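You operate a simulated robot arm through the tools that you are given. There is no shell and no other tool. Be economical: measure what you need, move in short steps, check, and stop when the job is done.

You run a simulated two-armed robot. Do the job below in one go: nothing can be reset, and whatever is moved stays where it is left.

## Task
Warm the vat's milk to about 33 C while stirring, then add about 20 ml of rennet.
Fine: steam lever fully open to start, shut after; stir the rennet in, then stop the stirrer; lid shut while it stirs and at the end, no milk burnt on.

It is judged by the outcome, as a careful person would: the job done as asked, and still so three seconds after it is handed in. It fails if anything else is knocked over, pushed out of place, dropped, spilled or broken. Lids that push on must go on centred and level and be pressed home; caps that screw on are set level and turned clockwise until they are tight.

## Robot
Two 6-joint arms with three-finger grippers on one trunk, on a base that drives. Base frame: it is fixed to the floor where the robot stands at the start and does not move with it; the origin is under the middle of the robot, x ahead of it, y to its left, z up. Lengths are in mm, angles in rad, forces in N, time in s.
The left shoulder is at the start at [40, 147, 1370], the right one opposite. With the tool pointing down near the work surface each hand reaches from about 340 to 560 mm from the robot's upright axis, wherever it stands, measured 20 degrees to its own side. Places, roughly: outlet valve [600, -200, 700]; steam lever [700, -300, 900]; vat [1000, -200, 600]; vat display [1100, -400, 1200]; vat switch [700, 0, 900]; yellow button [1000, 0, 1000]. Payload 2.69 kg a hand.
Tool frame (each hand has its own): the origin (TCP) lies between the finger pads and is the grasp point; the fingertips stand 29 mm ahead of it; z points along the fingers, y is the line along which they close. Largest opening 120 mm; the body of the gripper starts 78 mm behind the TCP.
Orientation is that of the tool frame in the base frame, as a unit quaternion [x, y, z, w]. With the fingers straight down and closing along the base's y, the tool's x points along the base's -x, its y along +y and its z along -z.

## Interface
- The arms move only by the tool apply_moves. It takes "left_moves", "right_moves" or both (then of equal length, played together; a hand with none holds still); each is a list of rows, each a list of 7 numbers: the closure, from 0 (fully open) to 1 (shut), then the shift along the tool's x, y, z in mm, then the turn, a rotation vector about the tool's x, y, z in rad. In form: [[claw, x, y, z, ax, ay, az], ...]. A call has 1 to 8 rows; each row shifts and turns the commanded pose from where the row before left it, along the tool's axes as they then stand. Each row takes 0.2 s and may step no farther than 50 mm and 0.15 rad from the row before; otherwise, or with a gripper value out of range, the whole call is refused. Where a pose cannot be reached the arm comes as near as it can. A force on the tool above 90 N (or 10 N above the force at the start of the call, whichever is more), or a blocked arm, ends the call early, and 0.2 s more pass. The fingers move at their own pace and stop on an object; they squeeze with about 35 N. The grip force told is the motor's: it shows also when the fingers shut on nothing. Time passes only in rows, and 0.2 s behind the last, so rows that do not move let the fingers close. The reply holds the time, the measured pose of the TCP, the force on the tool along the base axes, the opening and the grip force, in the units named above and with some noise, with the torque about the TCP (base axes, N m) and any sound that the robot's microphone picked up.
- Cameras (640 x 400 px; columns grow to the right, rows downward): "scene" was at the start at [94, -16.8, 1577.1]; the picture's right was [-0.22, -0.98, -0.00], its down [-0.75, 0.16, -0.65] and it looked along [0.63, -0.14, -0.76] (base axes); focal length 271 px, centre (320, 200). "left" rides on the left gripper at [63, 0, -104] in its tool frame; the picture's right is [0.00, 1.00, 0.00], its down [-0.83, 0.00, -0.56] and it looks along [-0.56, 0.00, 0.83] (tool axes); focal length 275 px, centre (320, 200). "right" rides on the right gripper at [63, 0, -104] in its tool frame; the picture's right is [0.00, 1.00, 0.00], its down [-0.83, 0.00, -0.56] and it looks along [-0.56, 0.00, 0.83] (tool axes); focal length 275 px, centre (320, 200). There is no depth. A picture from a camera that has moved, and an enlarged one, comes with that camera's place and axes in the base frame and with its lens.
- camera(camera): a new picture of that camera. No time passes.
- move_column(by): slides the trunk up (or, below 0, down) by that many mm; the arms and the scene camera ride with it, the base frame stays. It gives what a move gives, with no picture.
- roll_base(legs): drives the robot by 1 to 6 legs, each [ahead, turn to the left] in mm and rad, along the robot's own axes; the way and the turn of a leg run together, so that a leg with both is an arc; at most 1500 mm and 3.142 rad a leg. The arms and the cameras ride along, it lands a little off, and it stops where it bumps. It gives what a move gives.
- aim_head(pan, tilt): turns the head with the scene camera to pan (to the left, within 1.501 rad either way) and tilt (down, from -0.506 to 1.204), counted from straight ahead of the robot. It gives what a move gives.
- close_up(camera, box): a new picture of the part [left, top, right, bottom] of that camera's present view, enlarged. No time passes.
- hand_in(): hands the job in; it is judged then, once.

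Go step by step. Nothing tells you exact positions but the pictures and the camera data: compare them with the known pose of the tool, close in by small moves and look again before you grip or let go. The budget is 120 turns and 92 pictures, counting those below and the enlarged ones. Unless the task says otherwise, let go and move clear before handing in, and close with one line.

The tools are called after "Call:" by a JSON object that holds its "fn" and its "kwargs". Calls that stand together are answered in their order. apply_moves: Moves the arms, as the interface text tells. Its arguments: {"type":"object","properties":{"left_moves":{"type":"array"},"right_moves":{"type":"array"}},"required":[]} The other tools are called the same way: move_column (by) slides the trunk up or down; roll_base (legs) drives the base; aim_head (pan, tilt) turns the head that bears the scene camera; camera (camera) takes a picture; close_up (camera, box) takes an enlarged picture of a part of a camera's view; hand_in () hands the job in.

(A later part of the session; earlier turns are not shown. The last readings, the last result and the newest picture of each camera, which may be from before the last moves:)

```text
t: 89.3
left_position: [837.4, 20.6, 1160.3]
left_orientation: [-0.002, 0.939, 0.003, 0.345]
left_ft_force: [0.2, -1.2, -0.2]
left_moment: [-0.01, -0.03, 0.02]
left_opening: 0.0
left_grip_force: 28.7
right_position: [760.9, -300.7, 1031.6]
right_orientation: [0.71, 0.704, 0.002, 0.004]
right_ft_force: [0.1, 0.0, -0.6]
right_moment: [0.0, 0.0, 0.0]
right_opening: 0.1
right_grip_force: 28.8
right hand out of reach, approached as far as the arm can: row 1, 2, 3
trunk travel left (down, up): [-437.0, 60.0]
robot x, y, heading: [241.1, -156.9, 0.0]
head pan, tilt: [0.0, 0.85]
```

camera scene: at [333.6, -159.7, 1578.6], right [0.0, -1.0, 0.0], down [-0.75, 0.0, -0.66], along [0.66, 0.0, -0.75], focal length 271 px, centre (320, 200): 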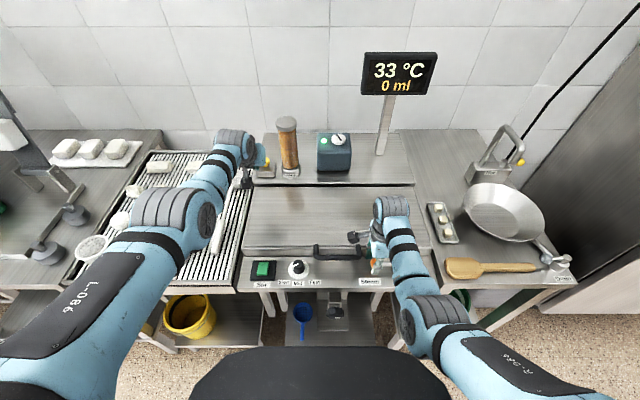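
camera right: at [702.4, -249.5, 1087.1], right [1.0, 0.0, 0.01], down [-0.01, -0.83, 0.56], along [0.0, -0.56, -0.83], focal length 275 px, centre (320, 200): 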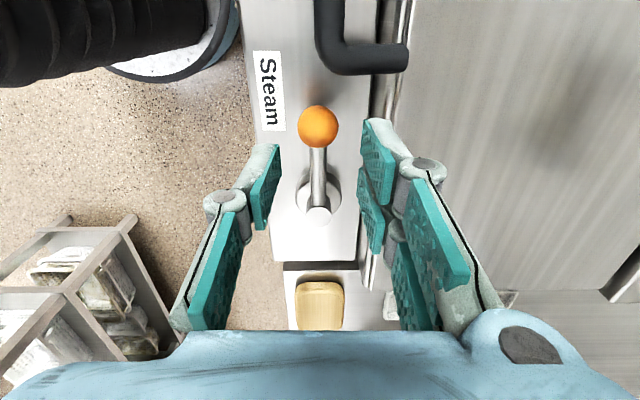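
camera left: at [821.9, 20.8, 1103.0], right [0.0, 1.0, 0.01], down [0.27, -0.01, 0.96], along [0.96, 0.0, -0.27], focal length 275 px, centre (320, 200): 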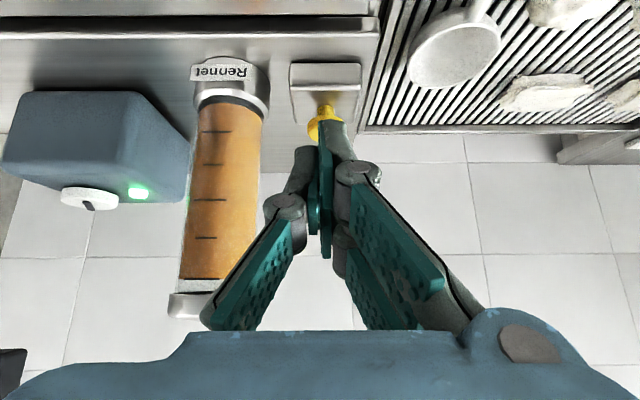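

Call:
{"fn": "move_column", "kwargs": {"by": -60}}

Call:
{"fn": "apply_moves", "kwargs": {"left_moves": [[1, -13, 0, -15, 0, 0, 0], [1, -13, 0, -15, 0, 0, 0], [1, -13, 0, -15, 0, 0, 0]], "right_moves": [[1, 0, 20, -25, 0, 0, 0], [1, 0, 20, -25, 0, 0, 0], [1, 0, 20, -25, 0, 0, 0]]}}

Call:
{"fn": "move_column", "kwargs": {"by": -60}}

Call:
{"fn": "apply_moves", "kwargs": {"left_moves": [[1, -6, 0, -8, 0, 0, 0], [1, -6, 0, -8, 0, 0, 0], [1, 0, 0, 0, 0, 0, 0]], "right_moves": [[1, 0, 20, -20, 0, 0, 0], [1, 0, 20, -20, 0, 0, 0], [1, 0, 0, -20, 0, 0, 0]]}}

Call:
{"fn": "camera", "kwargs": {"camera": "scene"}}

```text
t: 90.3
left_position: [837.9, 19.8, 1098.9]
left_orientation: [-0.002, 0.939, 0.003, 0.345]
left_ft_force: [-0.1, 0.4, -0.2]
left_moment: [0.01, 0.01, -0.02]
left_opening: 0.2
left_grip_force: 28.6
right_position: [761.6, -300.7, 971.1]
right_orientation: [0.71, 0.704, 0.003, 0.004]
right_ft_force: [0.0, 0.6, -0.3]
right_moment: [-0.02, 0.02, -0.04]
right_opening: 0.0
right_grip_force: 28.5
trunk travel left (down, up): [-377.0, 120.0]
robot x, y, heading: [240.4, -159.5, -0.002]
head pan, tilt: [0.0, 0.85]
```

```text
t: 91.1
left_position: [837.2, 20.5, 1159.0]
left_orientation: [-0.002, 0.938, 0.003, 0.345]
left_ft_force: [0.4, -0.1, -0.5]
left_moment: [-0.04, -0.01, 0.02]
left_opening: 0.0
left_grip_force: 28.7
right_position: [807.2, -304.6, 1045.4]
right_orientation: [0.71, 0.704, 0.003, 0.005]
right_ft_force: [-1.4, 0.4, 0.3]
right_moment: [0.05, -0.01, 0.0]
right_opening: 0.2
right_grip_force: 28.7
right hand out of reach, approached as far as the arm can: row 3
trunk travel left (down, up): [-377.0, 120.0]
robot x, y, heading: [239.3, -160.6, -0.006]
head pan, tilt: [0.0, 0.85]
```

```text
t: 92.1
left_position: [837.2, 19.8, 1098.9]
left_orientation: [-0.002, 0.938, 0.003, 0.346]
left_ft_force: [-0.4, 1.3, 0.8]
left_moment: [-0.01, 0.02, 0.01]
left_opening: 0.0
left_grip_force: 28.5
right_position: [808.4, -303.7, 985.6]
right_orientation: [0.71, 0.704, 0.002, 0.004]
right_ft_force: [-0.6, 0.4, -0.5]
right_moment: [0.01, -0.01, -0.03]
right_opening: 0.0
right_grip_force: 28.8
trunk travel left (down, up): [-317.0, 180.0]
robot x, y, heading: [238.3, -161.4, -0.006]
head pan, tilt: [0.0, 0.85]
```

```text
t: 92.9
left_position: [836.3, 21.6, 1117.5]
left_orientation: [-0.001, 0.939, 0.002, 0.345]
left_ft_force: [0.1, -0.2, 0.0]
left_moment: [0.0, 0.01, -0.02]
left_opening: 0.1
left_grip_force: 28.6
right_position: [804.5, -310.3, 1036.5]
right_orientation: [0.71, 0.704, 0.002, 0.003]
right_ft_force: [-0.6, -0.6, 0.1]
right_moment: [-0.01, 0.01, -0.03]
right_opening: 0.1
right_grip_force: 28.7
right hand out of reach, approached as far as the arm can: row 1, 2
trunk travel left (down, up): [-317.0, 180.0]
robot x, y, heading: [237.6, -155.4, -0.003]
head pan, tilt: [0.0, 0.85]
```

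```text
37 pictures are left
camera scene: at [334.1, -159.7, 1398.7], right [0.0, -1.0, 0.0], down [-0.75, 0.0, -0.66], along [0.66, 0.0, -0.75], focal length 271 px, centre (320, 200)
```

scene: 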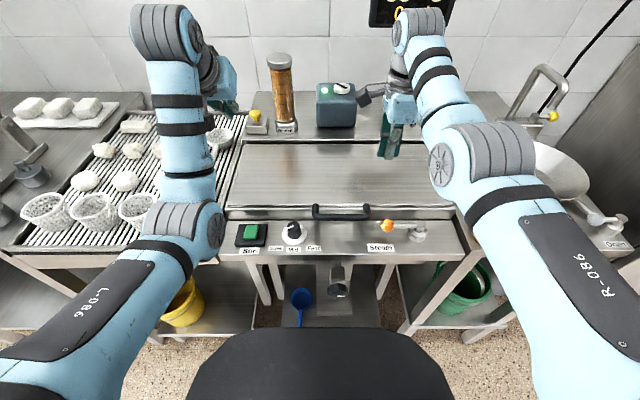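

Call:
{"fn": "roll_base", "kwargs": {"legs": [[50, 0]]}}

Call:
{"fn": "aim_head", "kwargs": {"pan": 0.0, "tilt": 0.6}}

Call:
{"fn": "apply_moves", "kwargs": {"left_moves": [[1, -20, 0, 27, 0, 0, 0], [1, -20, 0, 27, 0, 0, 0], [1, -20, 0, 27, 0, 0, 0]]}}

Call:
{"fn": "camera", "kwargs": {"camera": "left"}}

Call:
{"fn": "camera", "kwargs": {"camera": "scene"}}

```text
t: 93.8
left_position: [876.4, 17.9, 1125.5]
left_orientation: [0.0, 0.937, 0.003, 0.35]
left_ft_force: [0.5, -0.6, 0.6]
left_moment: [0.0, 0.03, 0.02]
left_opening: 0.0
left_grip_force: 28.3
right_position: [842.9, -312.4, 1042.6]
right_orientation: [0.71, 0.704, 0.005, 0.006]
right_ft_force: [-0.8, -0.5, 0.0]
right_moment: [0.0, -0.09, -0.01]
right_opening: 0.0
right_grip_force: 29.1
trunk travel left (down, up): [-317.0, 180.0]
robot x, y, heading: [288.3, -160.6, -0.0]
head pan, tilt: [0.0, 0.85]
```

```text
t: 94.5
left_position: [883.2, 17.8, 1120.9]
left_orientation: [0.0, 0.938, 0.002, 0.347]
left_ft_force: [-0.1, -0.3, 0.0]
left_moment: [0.01, 0.02, 0.0]
left_opening: 0.0
left_grip_force: 29.0
right_position: [850.7, -311.4, 1036.6]
right_orientation: [0.711, 0.704, 0.003, 0.005]
right_ft_force: [-0.4, -0.8, 0.4]
right_moment: [0.02, 0.01, -0.04]
right_opening: 0.0
right_grip_force: 28.0
trunk travel left (down, up): [-317.0, 180.0]
robot x, y, heading: [287.0, -157.4, 0.004]
head pan, tilt: [0.0, 0.6]
```

```text
t: 95.3
left_position: [983.7, 20.4, 1095.5]
left_orientation: [0.0, 0.938, 0.001, 0.347]
left_ft_force: [-0.5, -0.2, -0.3]
left_moment: [-0.04, -0.01, 0.02]
left_opening: 0.0
left_grip_force: 28.4
right_position: [852.1, -311.7, 1037.1]
right_orientation: [0.711, 0.704, 0.002, 0.003]
right_ft_force: [-0.3, -0.1, 0.4]
right_moment: [-0.03, 0.0, -0.02]
right_opening: 0.2
right_grip_force: 28.4
trunk travel left (down, up): [-317.0, 180.0]
robot x, y, heading: [288.0, -160.4, 0.003]
head pan, tilt: [0.0, 0.6]
```

```text
36 pictures are left
camera left: at [869.6, 19.9, 1135.0], right [0.0, 1.0, 0.01], down [0.27, -0.01, 0.96], along [0.96, 0.0, -0.27], focal length 275 px, centre (320, 200)
```

left: 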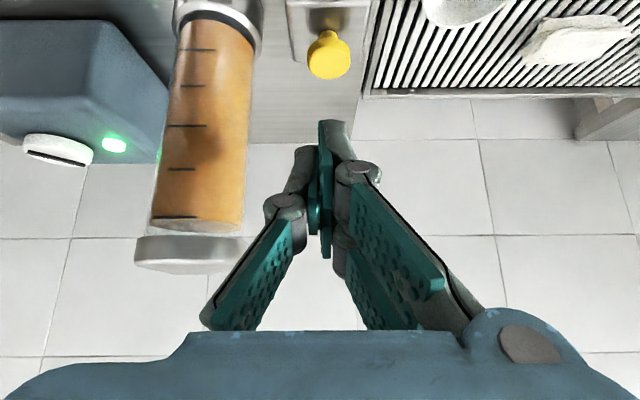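

```text
35 pictures are left
camera scene: at [395.5, -160.3, 1419.5], right [0.0, -1.0, 0.0], down [-0.57, 0.0, -0.82], along [0.82, 0.0, -0.57], focal length 271 px, centre (320, 200)
```

scene: 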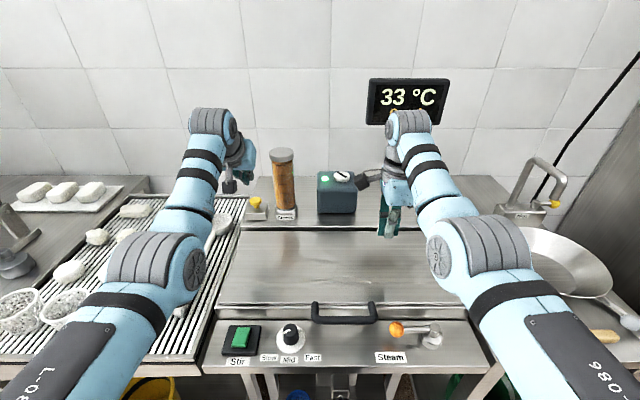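

The button cap is at about (1033, 26, 979). I'll hover the left fingertips just above it and pull the right hand back so the ml reading is visible.

Call:
{"fn": "apply_moves", "kwargs": {"left_moves": [[1, 4, 2, 23, 0, 0, 0], [1, 4, 2, 23, 0, 0, 0], [1, 4, 2, 22, 0, 0, 0], [1, 0, 0, 0, 0, 0, 0]], "right_moves": [[1, 0, -25, 5, 0, 0, 0], [1, 0, -25, 5, 0, 0, 0], [1, 0, -25, 5, 0, 0, 0], [1, 0, -10, 5, 0, 0, 0]]}}

Call:
{"fn": "camera", "kwargs": {"camera": "left"}}

Call:
{"fn": "camera", "kwargs": {"camera": "scene"}}

```text
t: 96.3
left_position: [1002.9, 26.9, 1036.5]
left_orientation: [-0.001, 0.938, 0.002, 0.347]
left_ft_force: [-0.9, 1.0, 0.0]
left_moment: [0.02, 0.03, -0.03]
left_opening: 0.0
left_grip_force: 28.8
left hand out of reach, approached as far as the arm can: row 2, 3
right_position: [845.2, -304.3, 1019.4]
right_orientation: [0.711, 0.703, 0.002, 0.002]
right_ft_force: [0.2, 0.5, -0.4]
right_moment: [0.01, 0.01, 0.01]
right_opening: 0.0
right_grip_force: 28.3
right hand out of reach, approached as far as the arm can: row 1, 2, 3, 4
trunk travel left (down, up): [-317.0, 180.0]
robot x, y, heading: [285.4, -159.5, -0.003]
head pan, tilt: [0.0, 0.6]
```

```text
34 pictures are left
camera left: at [888.0, 27.1, 1075.5], right [0.0, 1.0, 0.01], down [0.27, -0.01, 0.96], along [0.96, 0.0, -0.27], focal length 275 px, centre (320, 200)
```

left: 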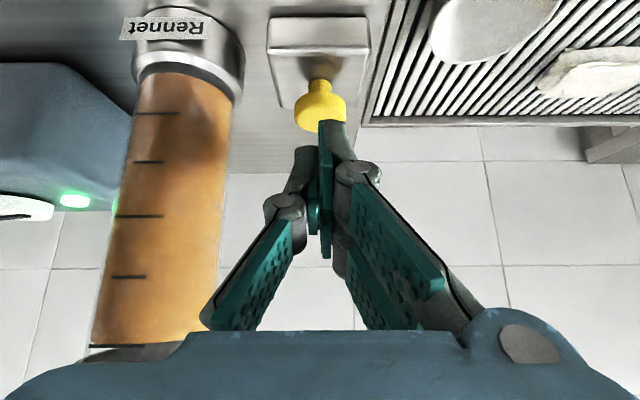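

```text
33 pictures are left
camera scene: at [394.6, -160.2, 1419.6], right [0.0, -1.0, 0.0], down [-0.57, 0.0, -0.82], along [0.82, 0.0, -0.57], focal length 271 px, centre (320, 200)
```

scene: 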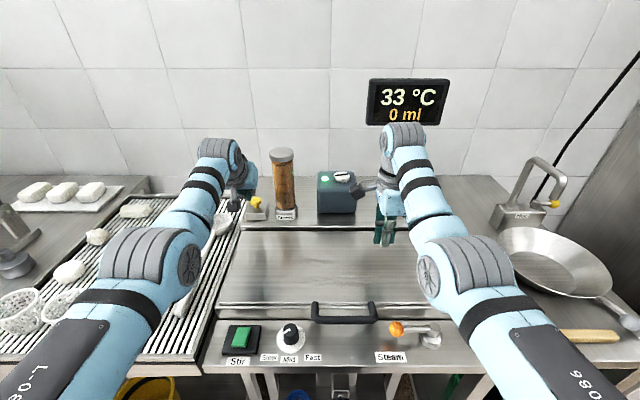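

Call:
{"fn": "roll_base", "kwargs": {"legs": [[30, 0]]}}

Call:
{"fn": "apply_moves", "kwargs": {"left_moves": [[1, 0, 0, 0, 0, 0, 0]]}}

Call:
{"fn": "camera", "kwargs": {"camera": "left"}}

```text
t: 97.2
left_position: [1026.3, 26.4, 1040.4]
left_orientation: [0.0, 0.937, 0.002, 0.349]
left_ft_force: [-0.7, 0.5, 0.2]
left_moment: [0.01, -0.05, 0.01]
left_opening: 0.0
left_grip_force: 28.2
right_position: [869.5, -301.5, 1023.2]
right_orientation: [0.71, 0.704, 0.004, 0.004]
right_ft_force: [-1.3, 0.3, 0.9]
right_moment: [0.01, -0.1, 0.02]
right_opening: 0.1
right_grip_force: 28.4
trunk travel left (down, up): [-317.0, 180.0]
robot x, y, heading: [320.9, -163.4, 0.004]
head pan, tilt: [0.0, 0.6]
```

```text
t: 97.6
left_position: [1035.6, 27.0, 1035.1]
left_orientation: [0.0, 0.939, 0.002, 0.345]
left_ft_force: [0.1, 1.2, -0.6]
left_moment: [0.03, 0.02, 0.01]
left_opening: 0.0
left_grip_force: 28.4
right_position: [877.6, -303.7, 1017.4]
right_orientation: [0.711, 0.704, 0.001, 0.002]
right_ft_force: [0.0, -0.2, 0.1]
right_moment: [-0.01, 0.01, -0.03]
right_opening: 0.0
right_grip_force: 28.4
trunk travel left (down, up): [-317.0, 180.0]
robot x, y, heading: [320.0, -164.1, -0.002]
head pan, tilt: [0.0, 0.6]
```

```text
32 pictures are left
camera left: at [920.6, 27.1, 1074.0], right [0.0, 1.0, 0.01], down [0.27, -0.01, 0.96], along [0.96, 0.0, -0.27], focal length 275 px, centre (320, 200)
```

left: 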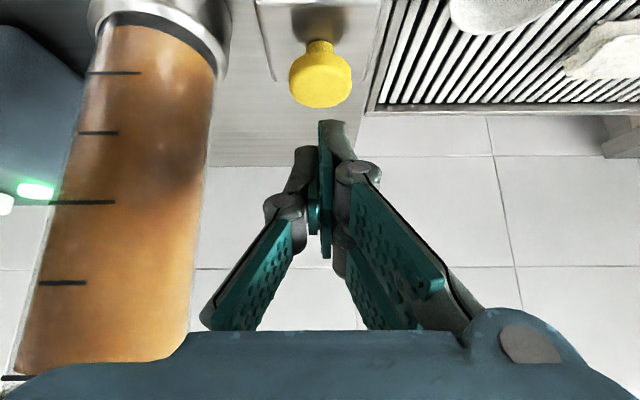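

Call:
{"fn": "apply_moves", "kwargs": {"left_moves": [[1, 18, 0, -2, 0, 0, 0], [1, 1.95, 0, 2.3, 0, 0, 0], [1, 1.95, 0, 2.3, 0, 0, 0], [1, 0, 0, 0, 0, 0, 0]]}}

Call:
{"fn": "camera", "kwargs": {"camera": "left"}}

Call:
{"fn": "close_up", "kwargs": {"camera": "scene", "box": [200, 70, 460, 230]}}

```text
t: 98.6
left_position: [1017.7, 26.9, 1021.2]
left_orientation: [-0.001, 0.938, 0.003, 0.346]
left_ft_force: [-0.1, 0.0, 0.1]
left_moment: [-0.01, 0.0, -0.01]
left_opening: 0.0
left_grip_force: 28.3
right_position: [874.9, -303.4, 1019.4]
right_orientation: [0.711, 0.703, 0.001, 0.003]
right_ft_force: [-0.4, -0.5, 0.0]
right_moment: [-0.01, 0.0, 0.06]
right_opening: 0.0
right_grip_force: 28.6
trunk travel left (down, up): [-317.0, 180.0]
robot x, y, heading: [316.0, -161.4, 0.002]
head pan, tilt: [0.0, 0.6]
```

```text
31 pictures are left
camera left: at [902.6, 27.3, 1059.4], right [0.0, 1.0, 0.01], down [0.27, -0.01, 0.96], along [0.96, 0.0, -0.27], focal length 275 px, centre (320, 200)
```

left: 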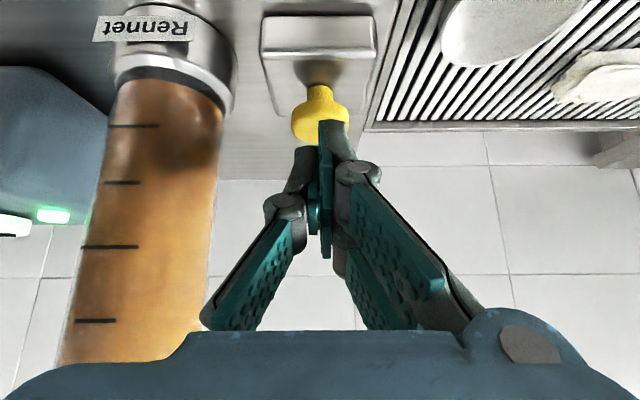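

```text
2.46 times, centred on (330, 150) of scene
camera zoom: at [424.3, -160.1, 1419.6], right [0.0, -1.0, 0.0], down [-0.57, 0.0, -0.82], along [0.82, 0.0, -0.57], focal length 668 px, centre (295, 323)
```

zoom: 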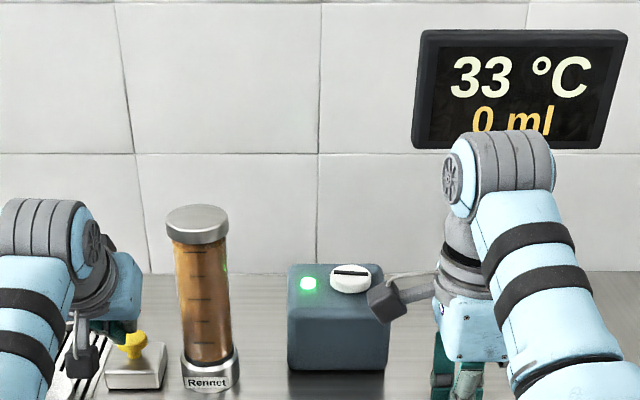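

Call:
{"fn": "apply_moves", "kwargs": {"left_moves": [[1, 1.3, 0, 1.5, 0, 0, 0], [1, 1.3, 0, 1.5, 0, 0, 0], [1, 1.3, 0, 1.5, 0, 0, 0]], "right_moves": [[1, -30, 0, 0, 0, 0, 0], [1, -30, 0, 0, 0, 0, 0], [1, -20, 0, 0, 0, 0, 0]]}}

Call:
{"fn": "close_up", "kwargs": {"camera": "scene", "box": [200, 70, 460, 230]}}

```text
t: 99.4
left_position: [1017.8, 27.5, 1014.4]
left_orientation: [0.0, 0.938, 0.003, 0.347]
left_ft_force: [-0.1, -0.3, 0.1]
left_moment: [-0.01, -0.02, 0.0]
left_opening: 0.1
left_grip_force: 29.2
right_position: [879.1, -383.7, 1018.8]
right_orientation: [0.711, 0.704, 0.001, 0.002]
right_ft_force: [-0.5, -0.6, 0.0]
right_moment: [-0.05, 0.02, 0.02]
right_opening: 0.1
right_grip_force: 28.5
right hand out of reach, approached as far as the arm can: row 1
trunk travel left (down, up): [-317.0, 180.0]
robot x, y, heading: [316.8, -154.3, 0.001]
head pan, tilt: [0.0, 0.6]
```

```text
2.46 times, centred on (330, 150) of scene
camera zoom: at [424.4, -160.6, 1419.6], right [0.0, -1.0, 0.0], down [-0.57, 0.0, -0.82], along [0.82, 0.0, -0.57], focal length 668 px, centre (295, 323)
```

zoom: 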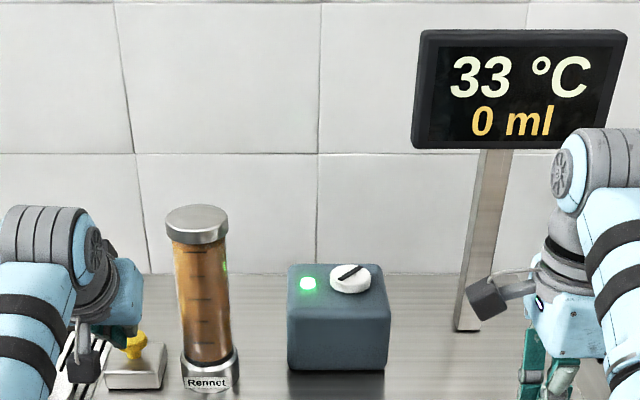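

Call:
{"fn": "apply_moves", "kwargs": {"left_moves": [[1, 1.3, 0, 1.5, 0, 0, 0], [1, 1.3, 0, 1.5, 0, 0, 0], [1, 1.3, 0, 1.5, 0, 0, 0]]}}

Call:
{"fn": "close_up", "kwargs": {"camera": "scene", "box": [200, 70, 460, 230]}}

```text
t: 100.2
left_position: [1018.1, 25.6, 1008.0]
left_orientation: [-0.001, 0.938, 0.002, 0.346]
left_ft_force: [-0.4, 0.4, -0.8]
left_moment: [0.0, -0.01, -0.04]
left_opening: 0.0
left_grip_force: 28.1
right_position: [879.8, -382.9, 1020.4]
right_orientation: [0.711, 0.703, 0.002, 0.003]
right_ft_force: [-0.2, -0.8, 0.9]
right_moment: [0.04, 0.0, -0.02]
right_opening: 0.0
right_grip_force: 28.4
trunk travel left (down, up): [-317.0, 180.0]
robot x, y, heading: [316.1, -161.0, 0.003]
head pan, tilt: [0.0, 0.6]
```

```text
2.46 times, centred on (330, 150) of scene
camera zoom: at [424.4, -160.1, 1419.6], right [0.0, -1.0, 0.0], down [-0.57, 0.0, -0.82], along [0.82, 0.0, -0.57], focal length 668 px, centre (295, 323)
```

zoom: 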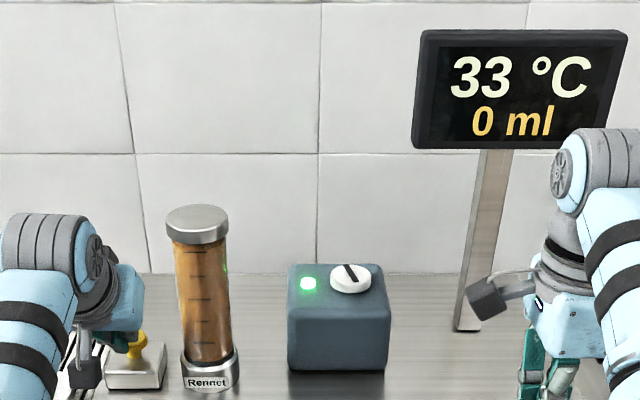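

Call:
{"fn": "apply_moves", "kwargs": {"left_moves": [[1, 1.3, 0, 1.5, 0, 0, 0], [1, 1.3, 0, 1.5, 0, 0, 0]]}}

Call:
{"fn": "camera", "kwargs": {"camera": "left"}}

```text
t: 100.8
left_position: [1017.3, 27.8, 1003.3]
left_orientation: [0.0, 0.938, 0.001, 0.347]
left_ft_force: [-0.2, -0.7, 0.5]
left_moment: [0.02, 0.01, -0.02]
left_opening: 0.1
left_grip_force: 29.0
right_position: [880.6, -383.3, 1019.0]
right_orientation: [0.71, 0.704, 0.001, 0.002]
right_ft_force: [-0.6, 0.3, 0.7]
right_moment: [-0.02, 0.0, 0.01]
right_opening: 0.0
right_grip_force: 28.4
trunk travel left (down, up): [-317.0, 180.0]
robot x, y, heading: [316.1, -157.9, 0.003]
head pan, tilt: [0.0, 0.6]
```

```text
27 pictures are left
camera left: at [902.8, 27.1, 1043.6], right [0.0, 1.0, 0.01], down [0.27, -0.01, 0.96], along [0.96, 0.0, -0.27], focal length 275 px, centre (320, 200)
```

left: 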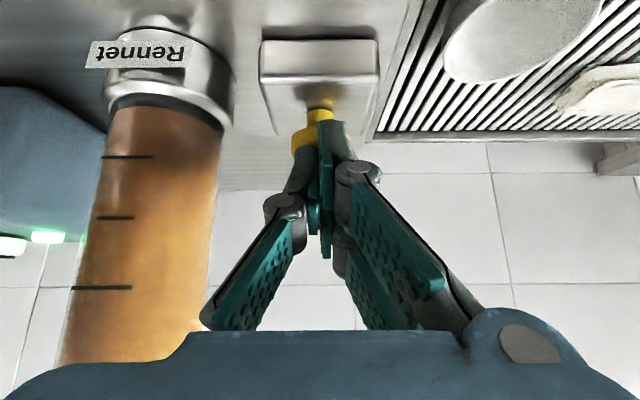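

Triangulating again from several shots puts the button further back, at about (1055, 27, 962), so the fingertip is in front of the cap. I'll lift, roll forward slightly and come down on top of it.

Call:
{"fn": "apply_moves", "kwargs": {"left_moves": [[1, -13, 0, -15.2, 0, 0, 0], [1, -10, 0, -11, 0, 0, 0]]}}

Call:
{"fn": "roll_base", "kwargs": {"legs": [[25, 0]]}}

Call:
{"fn": "apply_moves", "kwargs": {"left_moves": [[1, 0, 0, 0, 0, 0, 0]]}}

Call:
{"fn": "camera", "kwargs": {"camera": "left"}}

```text
t: 101.4
left_position: [1018.2, 25.6, 1038.5]
left_orientation: [0.0, 0.938, 0.002, 0.346]
left_ft_force: [-0.1, -0.4, -0.2]
left_moment: [-0.02, 0.04, -0.02]
left_opening: 0.3
left_grip_force: 28.7
right_position: [879.5, -383.6, 1019.6]
right_orientation: [0.711, 0.703, 0.001, 0.002]
right_ft_force: [0.0, 0.0, 0.0]
right_moment: [0.01, -0.02, 0.01]
right_opening: 0.0
right_grip_force: 28.0
trunk travel left (down, up): [-317.0, 180.0]
robot x, y, heading: [317.1, -160.0, -0.004]
head pan, tilt: [0.0, 0.6]
```

```text
t: 102.2
left_position: [1037.8, 25.6, 1043.4]
left_orientation: [0.001, 0.937, 0.002, 0.35]
left_ft_force: [-0.9, 0.2, -1.1]
left_moment: [0.04, 0.0, -0.02]
left_opening: 0.0
left_grip_force: 28.6
right_position: [899.3, -382.5, 1022.4]
right_orientation: [0.711, 0.704, 0.002, 0.004]
right_ft_force: [-0.6, -0.2, -0.3]
right_moment: [-0.06, -0.09, 0.0]
right_opening: 0.0
right_grip_force: 28.6
trunk travel left (down, up): [-317.0, 180.0]
robot x, y, heading: [342.3, -160.8, -0.004]
head pan, tilt: [0.0, 0.6]
```

```text
t: 102.6
left_position: [1045.0, 26.6, 1038.2]
left_orientation: [0.0, 0.939, 0.003, 0.345]
left_ft_force: [0.9, 0.3, -0.5]
left_moment: [-0.02, 0.0, 0.04]
left_opening: 0.0
left_grip_force: 28.7
right_position: [905.6, -381.8, 1016.8]
right_orientation: [0.71, 0.704, 0.001, 0.002]
right_ft_force: [0.4, 0.1, 0.2]
right_moment: [-0.02, 0.01, -0.01]
right_opening: 0.3
right_grip_force: 29.0
trunk travel left (down, up): [-317.0, 180.0]
robot x, y, heading: [342.2, -161.3, -0.005]
head pan, tilt: [0.0, 0.6]
```

```text
26 pictures are left
camera left: at [929.8, 26.3, 1077.4], right [0.0, 1.0, 0.01], down [0.27, -0.01, 0.96], along [0.96, 0.0, -0.27], focal length 275 px, centre (320, 200)
```

left: 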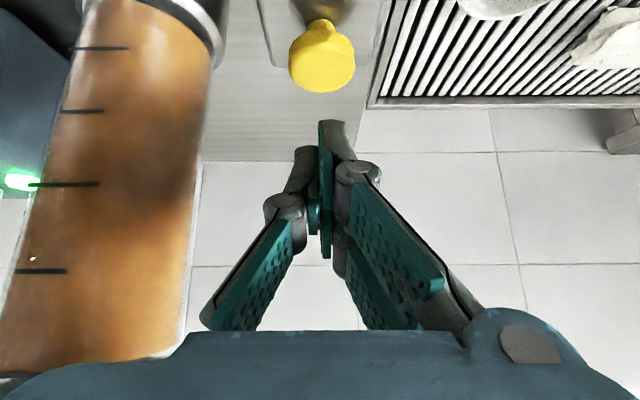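

Call:
{"fn": "apply_moves", "kwargs": {"left_moves": [[1, 6.5, 0, 7.6, 0, 0, 0], [1, 6.5, 0, 7.6, 0, 0, 0], [1, 3.9, 0, 4.6, 0, 0, 0], [1, 0, 0, 0, 0, 0, 0]]}}

Call:
{"fn": "camera", "kwargs": {"camera": "left"}}

```text
t: 103.6
left_position: [1042.5, 25.2, 1012.2]
left_orientation: [-0.001, 0.938, 0.002, 0.347]
left_ft_force: [-0.3, -0.3, 0.6]
left_moment: [-0.02, -0.01, 0.02]
left_opening: 0.0
left_grip_force: 28.6
right_position: [905.3, -382.2, 1018.5]
right_orientation: [0.711, 0.704, 0.001, 0.002]
right_ft_force: [-0.4, 0.0, 0.3]
right_moment: [-0.02, 0.01, 0.03]
right_opening: 0.1
right_grip_force: 28.6
trunk travel left (down, up): [-317.0, 180.0]
robot x, y, heading: [342.6, -161.3, 0.003]
head pan, tilt: [0.0, 0.6]
```

```text
25 pictures are left
camera left: at [928.1, 26.2, 1052.2], right [0.0, 1.0, 0.01], down [0.27, -0.01, 0.96], along [0.96, 0.0, -0.27], focal length 275 px, centre (320, 200)
```

left: 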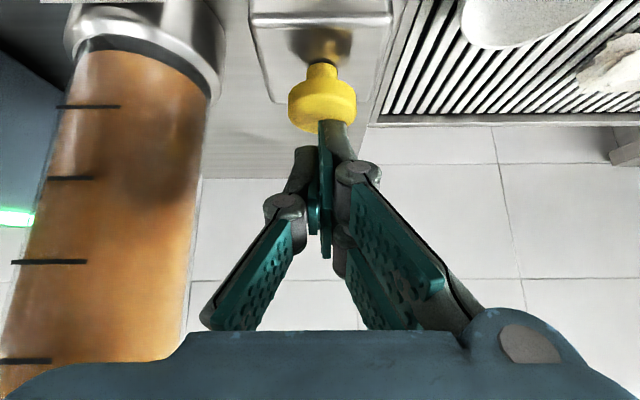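

Call:
{"fn": "apply_moves", "kwargs": {"left_moves": [[1, 1.95, 0, 2.3, 0, 0, 0], [1, 1.3, 0, 1.5, 0, 0, 0], [1, 1.3, 0, 1.5, 0, 0, 0]]}}

Call:
{"fn": "close_up", "kwargs": {"camera": "scene", "box": [200, 70, 460, 230]}}

```text
t: 104.4
left_position: [1043.2, 26.2, 1006.6]
left_orientation: [0.0, 0.938, 0.002, 0.347]
left_ft_force: [0.8, 0.2, 3.0]
left_moment: [-0.04, -0.01, -0.03]
left_opening: 0.0
left_grip_force: 28.9
right_position: [904.2, -382.4, 1019.9]
right_orientation: [0.711, 0.703, 0.001, 0.003]
right_ft_force: [0.5, 0.2, 0.4]
right_moment: [-0.01, -0.02, -0.02]
right_opening: 0.0
right_grip_force: 28.3
trunk travel left (down, up): [-317.0, 180.0]
robot x, y, heading: [339.9, -159.2, -0.002]
head pan, tilt: [0.0, 0.6]
```

```text
2.46 times, centred on (330, 150) of scene
camera zoom: at [448.6, -160.4, 1419.6], right [0.0, -1.0, 0.0], down [-0.56, 0.0, -0.83], along [0.83, 0.0, -0.56], focal length 668 px, centre (295, 323)
```

zoom: 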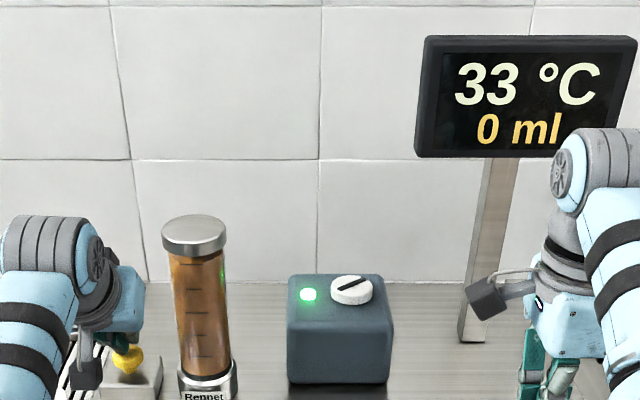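

Contact has started at 3 N. I'll press on in small steps and check the ml.

Call:
{"fn": "apply_moves", "kwargs": {"left_moves": [[1, 1.3, 0, 1.5, 0, 0, 0], [1, 1.3, 0, 1.5, 0, 0, 0]]}}

Call:
{"fn": "close_up", "kwargs": {"camera": "scene", "box": [360, 70, 460, 140]}}

```text
t: 105.0
left_position: [1043.4, 26.3, 1003.8]
left_orientation: [0.0, 0.937, 0.002, 0.348]
left_ft_force: [0.8, 0.4, 4.3]
left_moment: [0.01, -0.09, -0.03]
left_opening: 0.0
left_grip_force: 28.5
right_position: [903.2, -383.2, 1019.1]
right_orientation: [0.711, 0.703, 0.001, 0.002]
right_ft_force: [0.0, 0.7, -0.1]
right_moment: [-0.01, -0.01, -0.02]
right_opening: 0.0
right_grip_force: 28.7
trunk travel left (down, up): [-317.0, 180.0]
robot x, y, heading: [341.5, -161.3, -0.003]
head pan, tilt: [0.0, 0.6]
```

```text
5.71 times, centred on (410, 105) of scene
camera zoom: at [448.4, -160.5, 1419.6], right [0.0, -1.0, 0.0], down [-0.56, 0.0, -0.83], along [0.83, 0.0, -0.56], focal length 1551 px, centre (-194, 743)
```

zoom: 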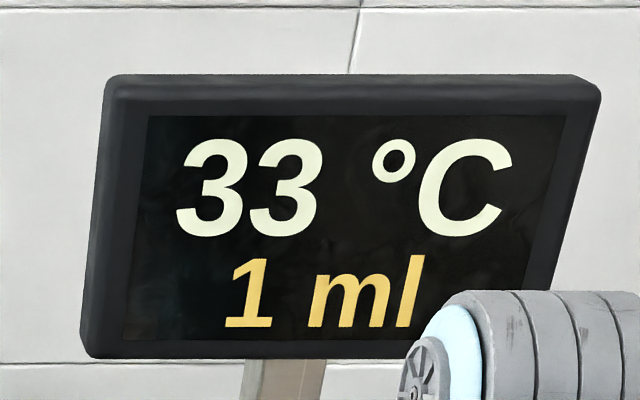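

It doses while held. I'll hold briefly and measure the rate.

Call:
{"fn": "apply_moves", "kwargs": {"left_moves": [[1, 0, 0, 0, 0, 0, 0], [1, 0, 0, 0, 0, 0, 0], [1, 0, 0, 0, 0, 0, 0]]}}

Call:
{"fn": "close_up", "kwargs": {"camera": "scene", "box": [360, 70, 460, 140]}}

```text
t: 105.8
left_position: [1042.3, 27.0, 1003.1]
left_orientation: [0.0, 0.938, 0.002, 0.347]
left_ft_force: [2.0, 0.6, 5.2]
left_moment: [-0.01, -0.02, -0.03]
left_opening: 0.1
left_grip_force: 28.9
right_position: [903.9, -382.5, 1019.7]
right_orientation: [0.711, 0.703, 0.001, 0.003]
right_ft_force: [-0.4, 0.3, 0.7]
right_moment: [-0.01, 0.0, -0.01]
right_opening: 0.2
right_grip_force: 28.1
trunk travel left (down, up): [-317.0, 180.0]
robot x, y, heading: [342.3, -158.8, 0.001]
head pan, tilt: [0.0, 0.6]
```

```text
5.71 times, centred on (410, 105) of scene
camera zoom: at [448.5, -160.5, 1419.6], right [0.0, -1.0, 0.0], down [-0.56, 0.0, -0.83], along [0.83, 0.0, -0.56], focal length 1551 px, centre (-194, 743)
```

zoom: 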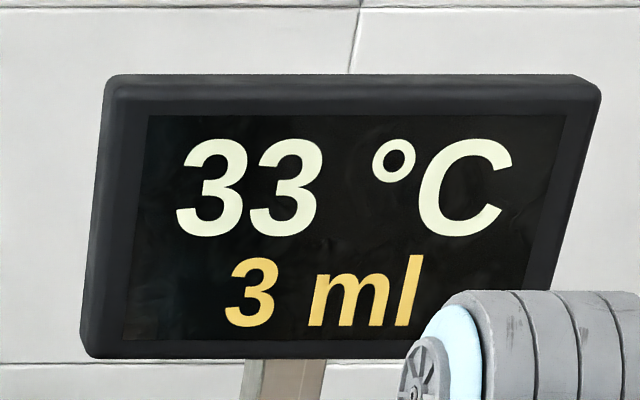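

Call:
{"fn": "apply_moves", "kwargs": {"left_moves": [[1, 0, 0, 0, 0, 0, 0], [1, 0, 0, 0, 0, 0, 0], [1, 0, 0, 0, 0, 0, 0], [1, 0, 0, 0, 0, 0, 0], [1, 0, 0, 0, 0, 0, 0], [1, 0, 0, 0, 0, 0, 0], [1, 0, 0, 0, 0, 0, 0], [1, 0, 0, 0, 0, 0, 0]]}}

Call:
{"fn": "apply_moves", "kwargs": {"left_moves": [[1, 0, 0, 0, 0, 0, 0], [1, 0, 0, 0, 0, 0, 0], [1, 0, 0, 0, 0, 0, 0], [1, 0, 0, 0, 0, 0, 0], [1, 0, 0, 0, 0, 0, 0], [1, 0, 0, 0, 0, 0, 0]]}}

Call:
{"fn": "close_up", "kwargs": {"camera": "scene", "box": [360, 70, 460, 140]}}

```text
t: 107.6
left_position: [1041.7, 25.4, 1003.1]
left_orientation: [0.0, 0.938, 0.002, 0.348]
left_ft_force: [0.3, -0.4, 4.1]
left_moment: [0.01, -0.01, 0.02]
left_opening: 0.0
left_grip_force: 29.0
right_position: [903.5, -382.6, 1019.8]
right_orientation: [0.711, 0.703, 0.002, 0.002]
right_ft_force: [0.3, -0.4, -0.1]
right_moment: [0.03, 0.02, -0.02]
right_opening: 0.1
right_grip_force: 29.0
trunk travel left (down, up): [-317.0, 180.0]
robot x, y, heading: [340.0, -160.3, 0.001]
head pan, tilt: [0.0, 0.6]
```

```text
t: 109.0
left_position: [1042.3, 25.5, 1004.3]
left_orientation: [0.001, 0.938, 0.001, 0.347]
left_ft_force: [1.2, 0.9, 5.8]
left_moment: [0.02, -0.01, 0.0]
left_opening: 0.0
left_grip_force: 28.6
right_position: [902.5, -382.2, 1018.9]
right_orientation: [0.711, 0.703, 0.002, 0.003]
right_ft_force: [-0.2, -0.3, 0.1]
right_moment: [0.01, 0.01, 0.02]
right_opening: 0.0
right_grip_force: 28.8
trunk travel left (down, up): [-317.0, 180.0]
robot x, y, heading: [343.1, -164.6, -0.001]
head pan, tilt: [0.0, 0.6]
```

```text
5.71 times, centred on (410, 105) of scene
camera zoom: at [448.2, -160.5, 1419.6], right [0.0, -1.0, 0.0], down [-0.56, 0.0, -0.83], along [0.83, 0.0, -0.56], focal length 1551 px, centre (-194, 743)
```

zoom: 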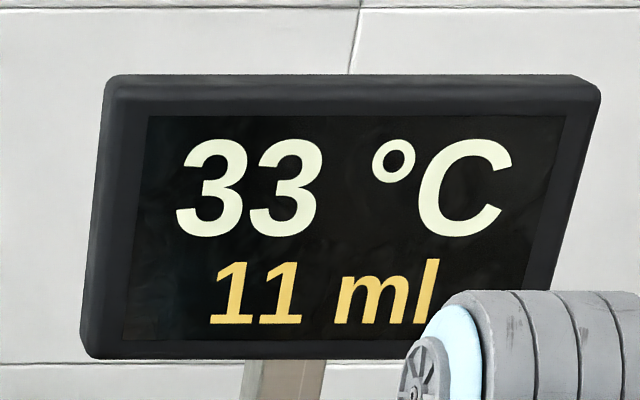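

Call:
{"fn": "apply_moves", "kwargs": {"left_moves": [[1, 0, 0, 0, 0, 0, 0], [1, 0, 0, 0, 0, 0, 0], [1, 0, 0, 0, 0, 0, 0], [1, 0, 0, 0, 0, 0, 0], [1, 0, 0, 0, 0, 0, 0], [1, 0, 0, 0, 0, 0, 0], [1, 0, 0, 0, 0, 0, 0], [1, 0, 0, 0, 0, 0, 0]]}}

Call:
{"fn": "apply_moves", "kwargs": {"left_moves": [[1, 0, 0, 0, 0, 0, 0], [1, 0, 0, 0, 0, 0, 0], [1, 0, 0, 0, 0, 0, 0], [1, 0, 0, 0, 0, 0, 0], [1, 0, 0, 0, 0, 0, 0]]}}

Call:
{"fn": "close_up", "kwargs": {"camera": "scene", "box": [360, 70, 460, 140]}}

```text
t: 110.8
left_position: [1042.1, 26.4, 1002.7]
left_orientation: [0.0, 0.938, 0.003, 0.347]
left_ft_force: [0.3, 0.5, 4.1]
left_moment: [0.02, -0.01, 0.02]
left_opening: 0.0
left_grip_force: 28.8
right_position: [903.4, -382.9, 1019.8]
right_orientation: [0.711, 0.704, 0.002, 0.003]
right_ft_force: [-0.6, -0.1, -0.9]
right_moment: [-0.02, 0.01, -0.01]
right_opening: 0.0
right_grip_force: 28.9
trunk travel left (down, up): [-317.0, 180.0]
robot x, y, heading: [345.1, -160.9, -0.002]
head pan, tilt: [0.0, 0.6]
```

```text
t: 112.0
left_position: [1042.6, 25.8, 1004.4]
left_orientation: [0.0, 0.938, 0.003, 0.347]
left_ft_force: [0.5, 0.6, 4.4]
left_moment: [0.02, 0.01, -0.02]
left_opening: 0.2
left_grip_force: 27.9
right_position: [903.2, -383.0, 1019.2]
right_orientation: [0.71, 0.704, 0.001, 0.003]
right_ft_force: [0.7, -0.3, -0.1]
right_moment: [-0.03, 0.03, 0.02]
right_opening: 0.0
right_grip_force: 28.5
trunk travel left (down, up): [-317.0, 180.0]
robot x, y, heading: [341.9, -160.0, 0.005]
head pan, tilt: [0.0, 0.6]
```

```text
5.71 times, centred on (410, 105) of scene
camera zoom: at [448.1, -160.5, 1419.7], right [0.0, -1.0, 0.0], down [-0.56, 0.0, -0.83], along [0.83, 0.0, -0.56], focal length 1551 px, centre (-194, 743)
```

zoom: 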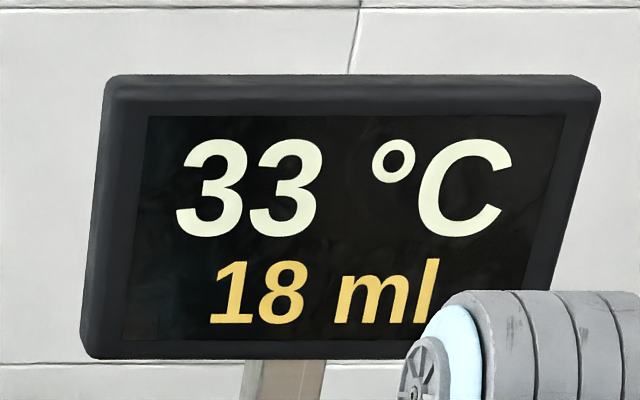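

Call:
{"fn": "apply_moves", "kwargs": {"left_moves": [[1, 0, 0, 0, 0, 0, 0], [1, 0, 0, 0, 0, 0, 0], [1, -13, 0, -15.2, 0, 0, 0], [1, -13, 0, -15.2, 0, 0, 0], [1, -13, 0, -15.2, 0, 0, 0], [1, 0, 0, 0, 0, 0, 0]]}}

Call:
{"fn": "close_up", "kwargs": {"camera": "scene", "box": [200, 70, 460, 230]}}

```text
t: 113.4
left_position: [1042.3, 25.7, 1062.5]
left_orientation: [-0.001, 0.938, 0.003, 0.347]
left_ft_force: [-0.1, 0.3, 0.0]
left_moment: [0.03, -0.02, 0.01]
left_opening: 0.0
left_grip_force: 28.4
right_position: [906.0, -382.9, 1020.2]
right_orientation: [0.711, 0.703, 0.001, 0.002]
right_ft_force: [0.4, 0.4, -0.3]
right_moment: [0.01, -0.04, -0.02]
right_opening: 0.1
right_grip_force: 28.3
trunk travel left (down, up): [-317.0, 180.0]
robot x, y, heading: [342.3, -155.7, -0.003]
head pan, tilt: [0.0, 0.6]
```

```text
2.46 times, centred on (330, 150) of scene
camera zoom: at [449.4, -160.1, 1419.5], right [0.0, -1.0, 0.0], down [-0.57, 0.0, -0.82], along [0.82, 0.0, -0.57], focal length 668 px, centre (295, 323)
```

zoom: 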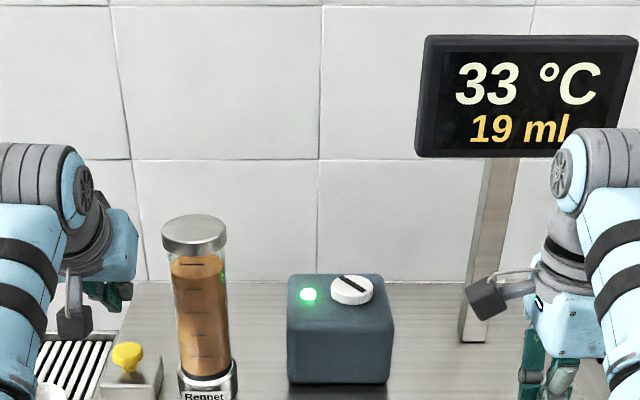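

It reads 19 ml. I'll add one quick tap to bring it nearer 20, then lift clear.

Call:
{"fn": "apply_moves", "kwargs": {"left_moves": [[1, 13, 0, 15.2, 0, 0, 0], [1, 13, 0, 15.2, 0, 0, 0], [1, 13, 0, 15.2, 0, 0, 0], [1, -13, 0, -15.2, 0, 0, 0], [1, -13, 0, -15.2, 0, 0, 0], [1, -13, 0, -15.2, 0, 0, 0], [1, 0, 0, 0, 0, 0, 0]]}}

Call:
{"fn": "close_up", "kwargs": {"camera": "scene", "box": [200, 70, 460, 230]}}

```text
t: 115.0
left_position: [1042.7, 26.4, 1063.4]
left_orientation: [-0.001, 0.938, 0.003, 0.346]
left_ft_force: [-0.5, 0.6, 0.0]
left_moment: [0.03, 0.03, 0.0]
left_opening: 0.0
left_grip_force: 28.5
right_position: [904.5, -382.6, 1019.7]
right_orientation: [0.711, 0.704, 0.001, 0.002]
right_ft_force: [0.2, 0.7, -1.2]
right_moment: [0.02, -0.01, -0.01]
right_opening: 0.0
right_grip_force: 28.6
trunk travel left (down, up): [-317.0, 180.0]
robot x, y, heading: [342.2, -161.7, 0.002]
head pan, tilt: [0.0, 0.6]
```

```text
2.46 times, centred on (330, 150) of scene
camera zoom: at [449.3, -160.2, 1419.5], right [0.0, -1.0, 0.0], down [-0.57, 0.0, -0.82], along [0.82, 0.0, -0.57], focal length 668 px, centre (295, 323)
```

zoom: 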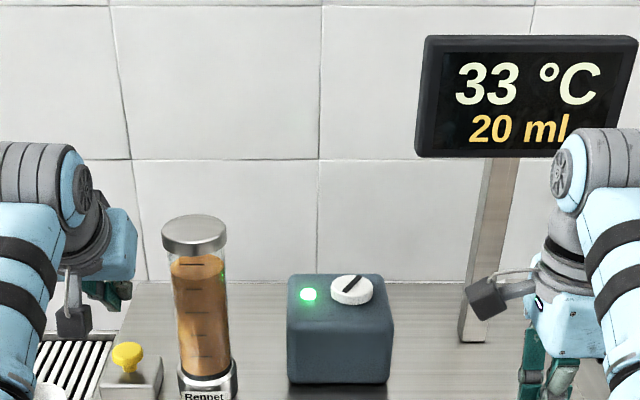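

It reads 20 ml and 33 °C, and the stirrer is still running. I'll back off to the earlier parking spot and raise the trunk while the rennet stirs in.

Call:
{"fn": "roll_base", "kwargs": {"legs": [[-102, 0]]}}

Call:
{"fn": "move_column", "kwargs": {"by": 180}}

Call:
{"fn": "apply_moves", "kwargs": {"left_moves": [[1, 10, 0, 0, 0, 0.14, 0], [1, 10, 0, 0, 0, 0.14, 0], [1, 10, 0, 0, 0, 0.14, 0], [1, 20, 0, 0, 0, 0.14, 0], [1, 30, 0, 0, 0, 0.14, 0]]}}

Call:
{"fn": "aim_head", "kwargs": {"pan": 0.0, "tilt": 0.85}}

Call:
{"fn": "camera", "kwargs": {"camera": "scene"}}

```text
t: 116.2
left_position: [944.2, 26.8, 1060.6]
left_orientation: [0.0, 0.939, 0.003, 0.344]
left_ft_force: [1.0, -0.2, 0.2]
left_moment: [0.0, -0.01, -0.01]
left_opening: 0.0
left_grip_force: 28.0
right_position: [805.1, -383.3, 1017.0]
right_orientation: [0.711, 0.703, 0.0, 0.002]
right_ft_force: [0.6, 0.7, -0.2]
right_moment: [-0.01, 0.02, -0.02]
right_opening: 0.0
right_grip_force: 28.7
trunk travel left (down, up): [-317.0, 180.0]
robot x, y, heading: [239.6, -157.0, -0.002]
head pan, tilt: [0.0, 0.6]
```

```text
t: 118.2
left_position: [940.1, 24.8, 1244.0]
left_orientation: [0.001, 0.938, 0.001, 0.346]
left_ft_force: [0.0, 0.1, 0.1]
left_moment: [0.02, 0.02, -0.02]
left_opening: 0.1
left_grip_force: 28.3
right_position: [802.7, -382.7, 1198.8]
right_orientation: [0.711, 0.704, 0.002, 0.003]
right_ft_force: [0.3, 0.2, 0.2]
right_moment: [0.01, -0.01, 0.04]
right_opening: 0.1
right_grip_force: 28.3
trunk travel left (down, up): [-497.0, 0.0]
robot x, y, heading: [238.3, -158.3, -0.005]
head pan, tilt: [0.0, 0.6]
```

```text
t: 119.3
left_position: [808.8, 29.0, 1207.1]
left_orientation: [-0.001, 1.0, 0.002, 0.002]
left_ft_force: [0.2, -0.4, -0.3]
left_moment: [0.01, 0.02, 0.01]
left_opening: 0.0
left_grip_force: 28.7
left hand out of reach, approached as far as the arm can: row 1, 2, 3, 4
right_position: [801.6, -382.8, 1197.5]
right_orientation: [0.711, 0.703, 0.001, 0.002]
right_ft_force: [0.0, -0.4, 0.3]
right_moment: [0.0, 0.03, 0.01]
right_opening: 0.1
right_grip_force: 28.7
trunk travel left (down, up): [-497.0, 0.0]
robot x, y, heading: [235.6, -156.3, 0.003]
head pan, tilt: [0.0, 0.6]
```

```text
t: 120.1
left_position: [811.8, 28.8, 1206.8]
left_orientation: [-0.001, 1.0, 0.0, 0.005]
left_ft_force: [0.4, -0.3, -0.5]
left_moment: [0.03, -0.01, -0.01]
left_opening: 0.0
left_grip_force: 28.6
right_position: [801.6, -384.1, 1199.3]
right_orientation: [0.711, 0.703, 0.002, 0.002]
right_ft_force: [0.0, 0.2, 0.6]
right_moment: [0.01, -0.05, 0.01]
right_opening: 0.1
right_grip_force: 28.2
trunk travel left (down, up): [-497.0, 0.0]
robot x, y, heading: [242.4, -160.4, 0.001]
head pan, tilt: [0.0, 0.85]
```

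```text
17 pictures are left
camera scene: at [336.8, -160.4, 1578.6], right [0.0, -1.0, 0.0], down [-0.75, 0.0, -0.66], along [0.66, 0.0, -0.75], focal length 271 px, centre (320, 200)
```

scene: 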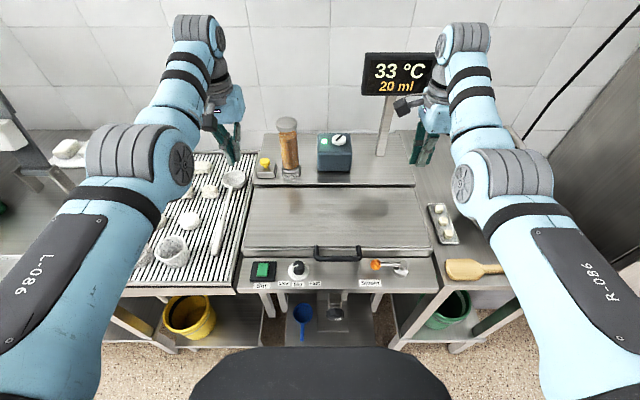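

Call:
{"fn": "apply_moves", "kwargs": {"left_moves": [[1, 0, 0, 45, 0, 0, 0], [1, 0, 0, 45, 0, 0, 0], [1, 0, 0, 45, 0, 0, 0], [1, 15, -5, 45, 0, 0, 0], [1, 25, -6, 25, 0, 0, 0], [1, 30, -6, 20, 0, 0, 0], [1, 30, -6, 10, 0, 0, 0], [1, 30, -5, 5, 0, 0, 0]]}}

Call:
{"fn": "apply_moves", "kwargs": {"left_moves": [[1, 0, 0, 0, 0, 0, 0]]}}

Call:
{"fn": "camera", "kwargs": {"camera": "left"}}

```text
t: 121.9
left_position: [680.8, 1.8, 966.5]
left_orientation: [-0.001, 1.0, 0.001, 0.004]
left_ft_force: [0.4, -0.1, -0.4]
left_moment: [-0.01, -0.03, 0.0]
left_opening: 0.0
left_grip_force: 28.7
right_position: [801.6, -383.2, 1198.2]
right_orientation: [0.711, 0.703, 0.002, 0.002]
right_ft_force: [-0.3, 0.5, -0.5]
right_moment: [0.0, -0.01, 0.02]
right_opening: 0.2
right_grip_force: 28.6
trunk travel left (down, up): [-497.0, 0.0]
robot x, y, heading: [241.0, -159.8, -0.002]
head pan, tilt: [0.0, 0.85]
```

```text
t: 122.3
left_position: [681.2, 1.8, 966.6]
left_orientation: [0.0, 1.0, 0.002, 0.003]
left_ft_force: [0.7, 0.2, -0.3]
left_moment: [-0.02, -0.01, -0.04]
left_opening: 0.0
left_grip_force: 28.5
right_position: [802.2, -383.1, 1198.6]
right_orientation: [0.711, 0.703, 0.001, 0.003]
right_ft_force: [-0.2, 1.0, 0.3]
right_moment: [0.02, 0.0, 0.0]
right_opening: 0.1
right_grip_force: 28.5
trunk travel left (down, up): [-497.0, 0.0]
robot x, y, heading: [239.2, -162.6, -0.007]
head pan, tilt: [0.0, 0.85]
```

```text
16 pictures are left
camera left: at [619.2, 2.1, 1070.7], right [0.0, 1.0, 0.0], down [0.83, 0.0, 0.56], along [0.56, 0.0, -0.83], focal length 275 px, centre (320, 200)
```

left: 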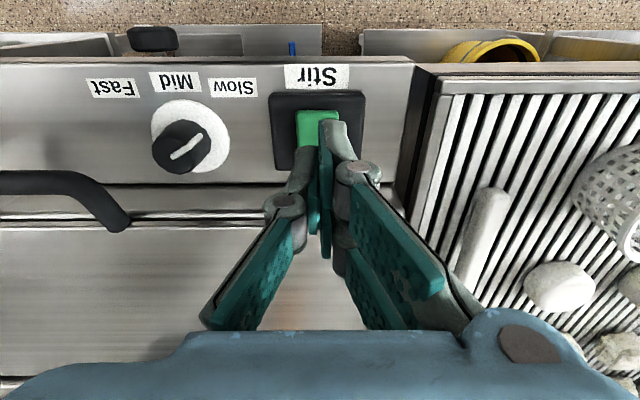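

The fingers are over the near end of the rocker. I'll let it stir some seconds more, then press the near end to stop it.

Call:
{"fn": "apply_moves", "kwargs": {"left_moves": [[1, 0, 0, 0, 0, 0, 0], [1, 0, 0, 0, 0, 0, 0], [1, 0, 0, 0, 0, 0, 0], [1, 0, 0, 0, 0, 0, 0], [1, 0, 0, 0, 0, 0, 0], [1, 0, 0, 0, 0, 0, 0], [1, 0, 0, 0, 0, 0, 0], [1, 0, 0, 0, 0, 0, 0]]}}

Call:
{"fn": "apply_moves", "kwargs": {"left_moves": [[1, 0, 0, 0, 0, 0, 0], [1, 0, 0, 0, 0, 0, 0], [1, 0, 0, 0, 0, 0, 0], [1, 0, 0, 0, 0, 0, 0], [1, 0, 0, 0, 0, 0, 0], [1, 0, 0, 0, 0, 0, 0], [1, 0, 0, 0, 0, 0, 0], [1, 0, 0, 0, 0, 0, 0]]}}

Call:
{"fn": "apply_moves", "kwargs": {"left_moves": [[1, 0, 0, 0, 0, 0, 0], [1, 0, 0, 0, 0, 0, 0], [1, 0, 0, 0, 0, 0, 0], [1, 0, 0, 0, 0, 0, 0], [1, 0, 0, 0, 0, 0, 0], [1, 0, 0, 0, 0, 0, 0], [1, 0, 0, 0, 0, 0, 0], [1, 0, 0, 0, 0, 0, 0]]}}

Call:
{"fn": "apply_moves", "kwargs": {"left_moves": [[1, 0, 0, 0, 0, 0, 0], [1, 0, 0, 0, 0, 0, 0], [1, 0, 0, 0, 0, 0, 0], [1, 0, 0, 0, 0, 0, 0], [1, 0, 0, 0, 0, 0, 0], [1, 0, 0, 0, 0, 0, 0], [1, 0, 0, 0, 0, 0, 0], [1, 0, 0, 0, 0, 0, 0]]}}

Call:
{"fn": "apply_moves", "kwargs": {"left_moves": [[1, 3, -1, 20, 0, 0, 0], [1, 0, 0, 20, 0, 0, 0], [1, 0, 0, 8, 0, 0, 0], [1, 0, 0, 4, 0, 0, 0], [1, 0, 0, 3, 0, 0, 0], [1, 0, 0, 3, 0, 0, 0], [1, 0, 0, 2, 0, 0, 0]]}}

```text
t: 124.1
left_position: [681.9, 2.4, 966.0]
left_orientation: [-0.001, 1.0, 0.001, 0.004]
left_ft_force: [0.6, 1.0, 0.0]
left_moment: [-0.02, 0.0, 0.03]
left_opening: 0.1
left_grip_force: 28.6
right_position: [802.5, -383.3, 1199.2]
right_orientation: [0.711, 0.703, 0.001, 0.002]
right_ft_force: [1.0, -0.6, -0.2]
right_moment: [-0.02, 0.04, 0.03]
right_opening: 0.1
right_grip_force: 28.7
trunk travel left (down, up): [-497.0, 0.0]
robot x, y, heading: [236.5, -162.3, -0.0]
head pan, tilt: [0.0, 0.85]
```

```text
t: 125.9
left_position: [682.3, 2.7, 965.5]
left_orientation: [-0.001, 1.0, 0.002, 0.003]
left_ft_force: [-0.1, -0.5, -0.5]
left_moment: [0.03, -0.01, -0.02]
left_opening: 0.2
left_grip_force: 28.5
right_position: [802.3, -383.6, 1199.0]
right_orientation: [0.711, 0.703, 0.001, 0.002]
right_ft_force: [0.1, -0.2, 0.9]
right_moment: [0.01, 0.01, -0.01]
right_opening: 0.2
right_grip_force: 28.7
trunk travel left (down, up): [-497.0, 0.0]
robot x, y, heading: [237.4, -161.1, -0.002]
head pan, tilt: [0.0, 0.85]
```

```text
t: 127.7
left_position: [681.7, 1.5, 966.4]
left_orientation: [-0.001, 1.0, 0.002, 0.004]
left_ft_force: [0.4, 0.7, 0.1]
left_moment: [0.01, 0.0, -0.03]
left_opening: 0.2
left_grip_force: 28.1
right_position: [802.4, -381.9, 1199.8]
right_orientation: [0.711, 0.703, 0.002, 0.002]
right_ft_force: [-0.2, -0.2, -0.2]
right_moment: [0.04, -0.02, -0.01]
right_opening: 0.0
right_grip_force: 28.3
trunk travel left (down, up): [-497.0, 0.0]
robot x, y, heading: [242.5, -159.4, 0.002]
head pan, tilt: [0.0, 0.85]
```

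```text
t: 129.5
left_position: [681.9, 1.7, 966.6]
left_orientation: [-0.001, 1.0, 0.002, 0.003]
left_ft_force: [0.1, 0.3, -0.2]
left_moment: [0.04, -0.03, 0.02]
left_opening: 0.0
left_grip_force: 28.8
right_position: [802.3, -383.0, 1199.6]
right_orientation: [0.711, 0.704, 0.001, 0.002]
right_ft_force: [0.2, 0.9, -1.2]
right_moment: [-0.01, -0.03, 0.01]
right_opening: 0.0
right_grip_force: 28.3
trunk travel left (down, up): [-497.0, 0.0]
robot x, y, heading: [240.1, -159.4, -0.0]
head pan, tilt: [0.0, 0.85]
```

```text
t: 131.1
left_position: [679.5, 0.4, 905.2]
left_orientation: [-0.001, 1.0, 0.001, 0.004]
left_ft_force: [0.5, -0.3, -0.3]
left_moment: [-0.03, 0.03, 0.03]
left_opening: 0.0
left_grip_force: 28.2
right_position: [802.4, -382.4, 1198.3]
right_orientation: [0.711, 0.703, 0.0, 0.003]
right_ft_force: [-0.6, -0.6, -0.8]
right_moment: [-0.03, -0.02, -0.04]
right_opening: 0.2
right_grip_force: 28.5
trunk travel left (down, up): [-497.0, 0.0]
robot x, y, heading: [240.7, -160.2, 0.001]
head pan, tilt: [0.0, 0.85]
```

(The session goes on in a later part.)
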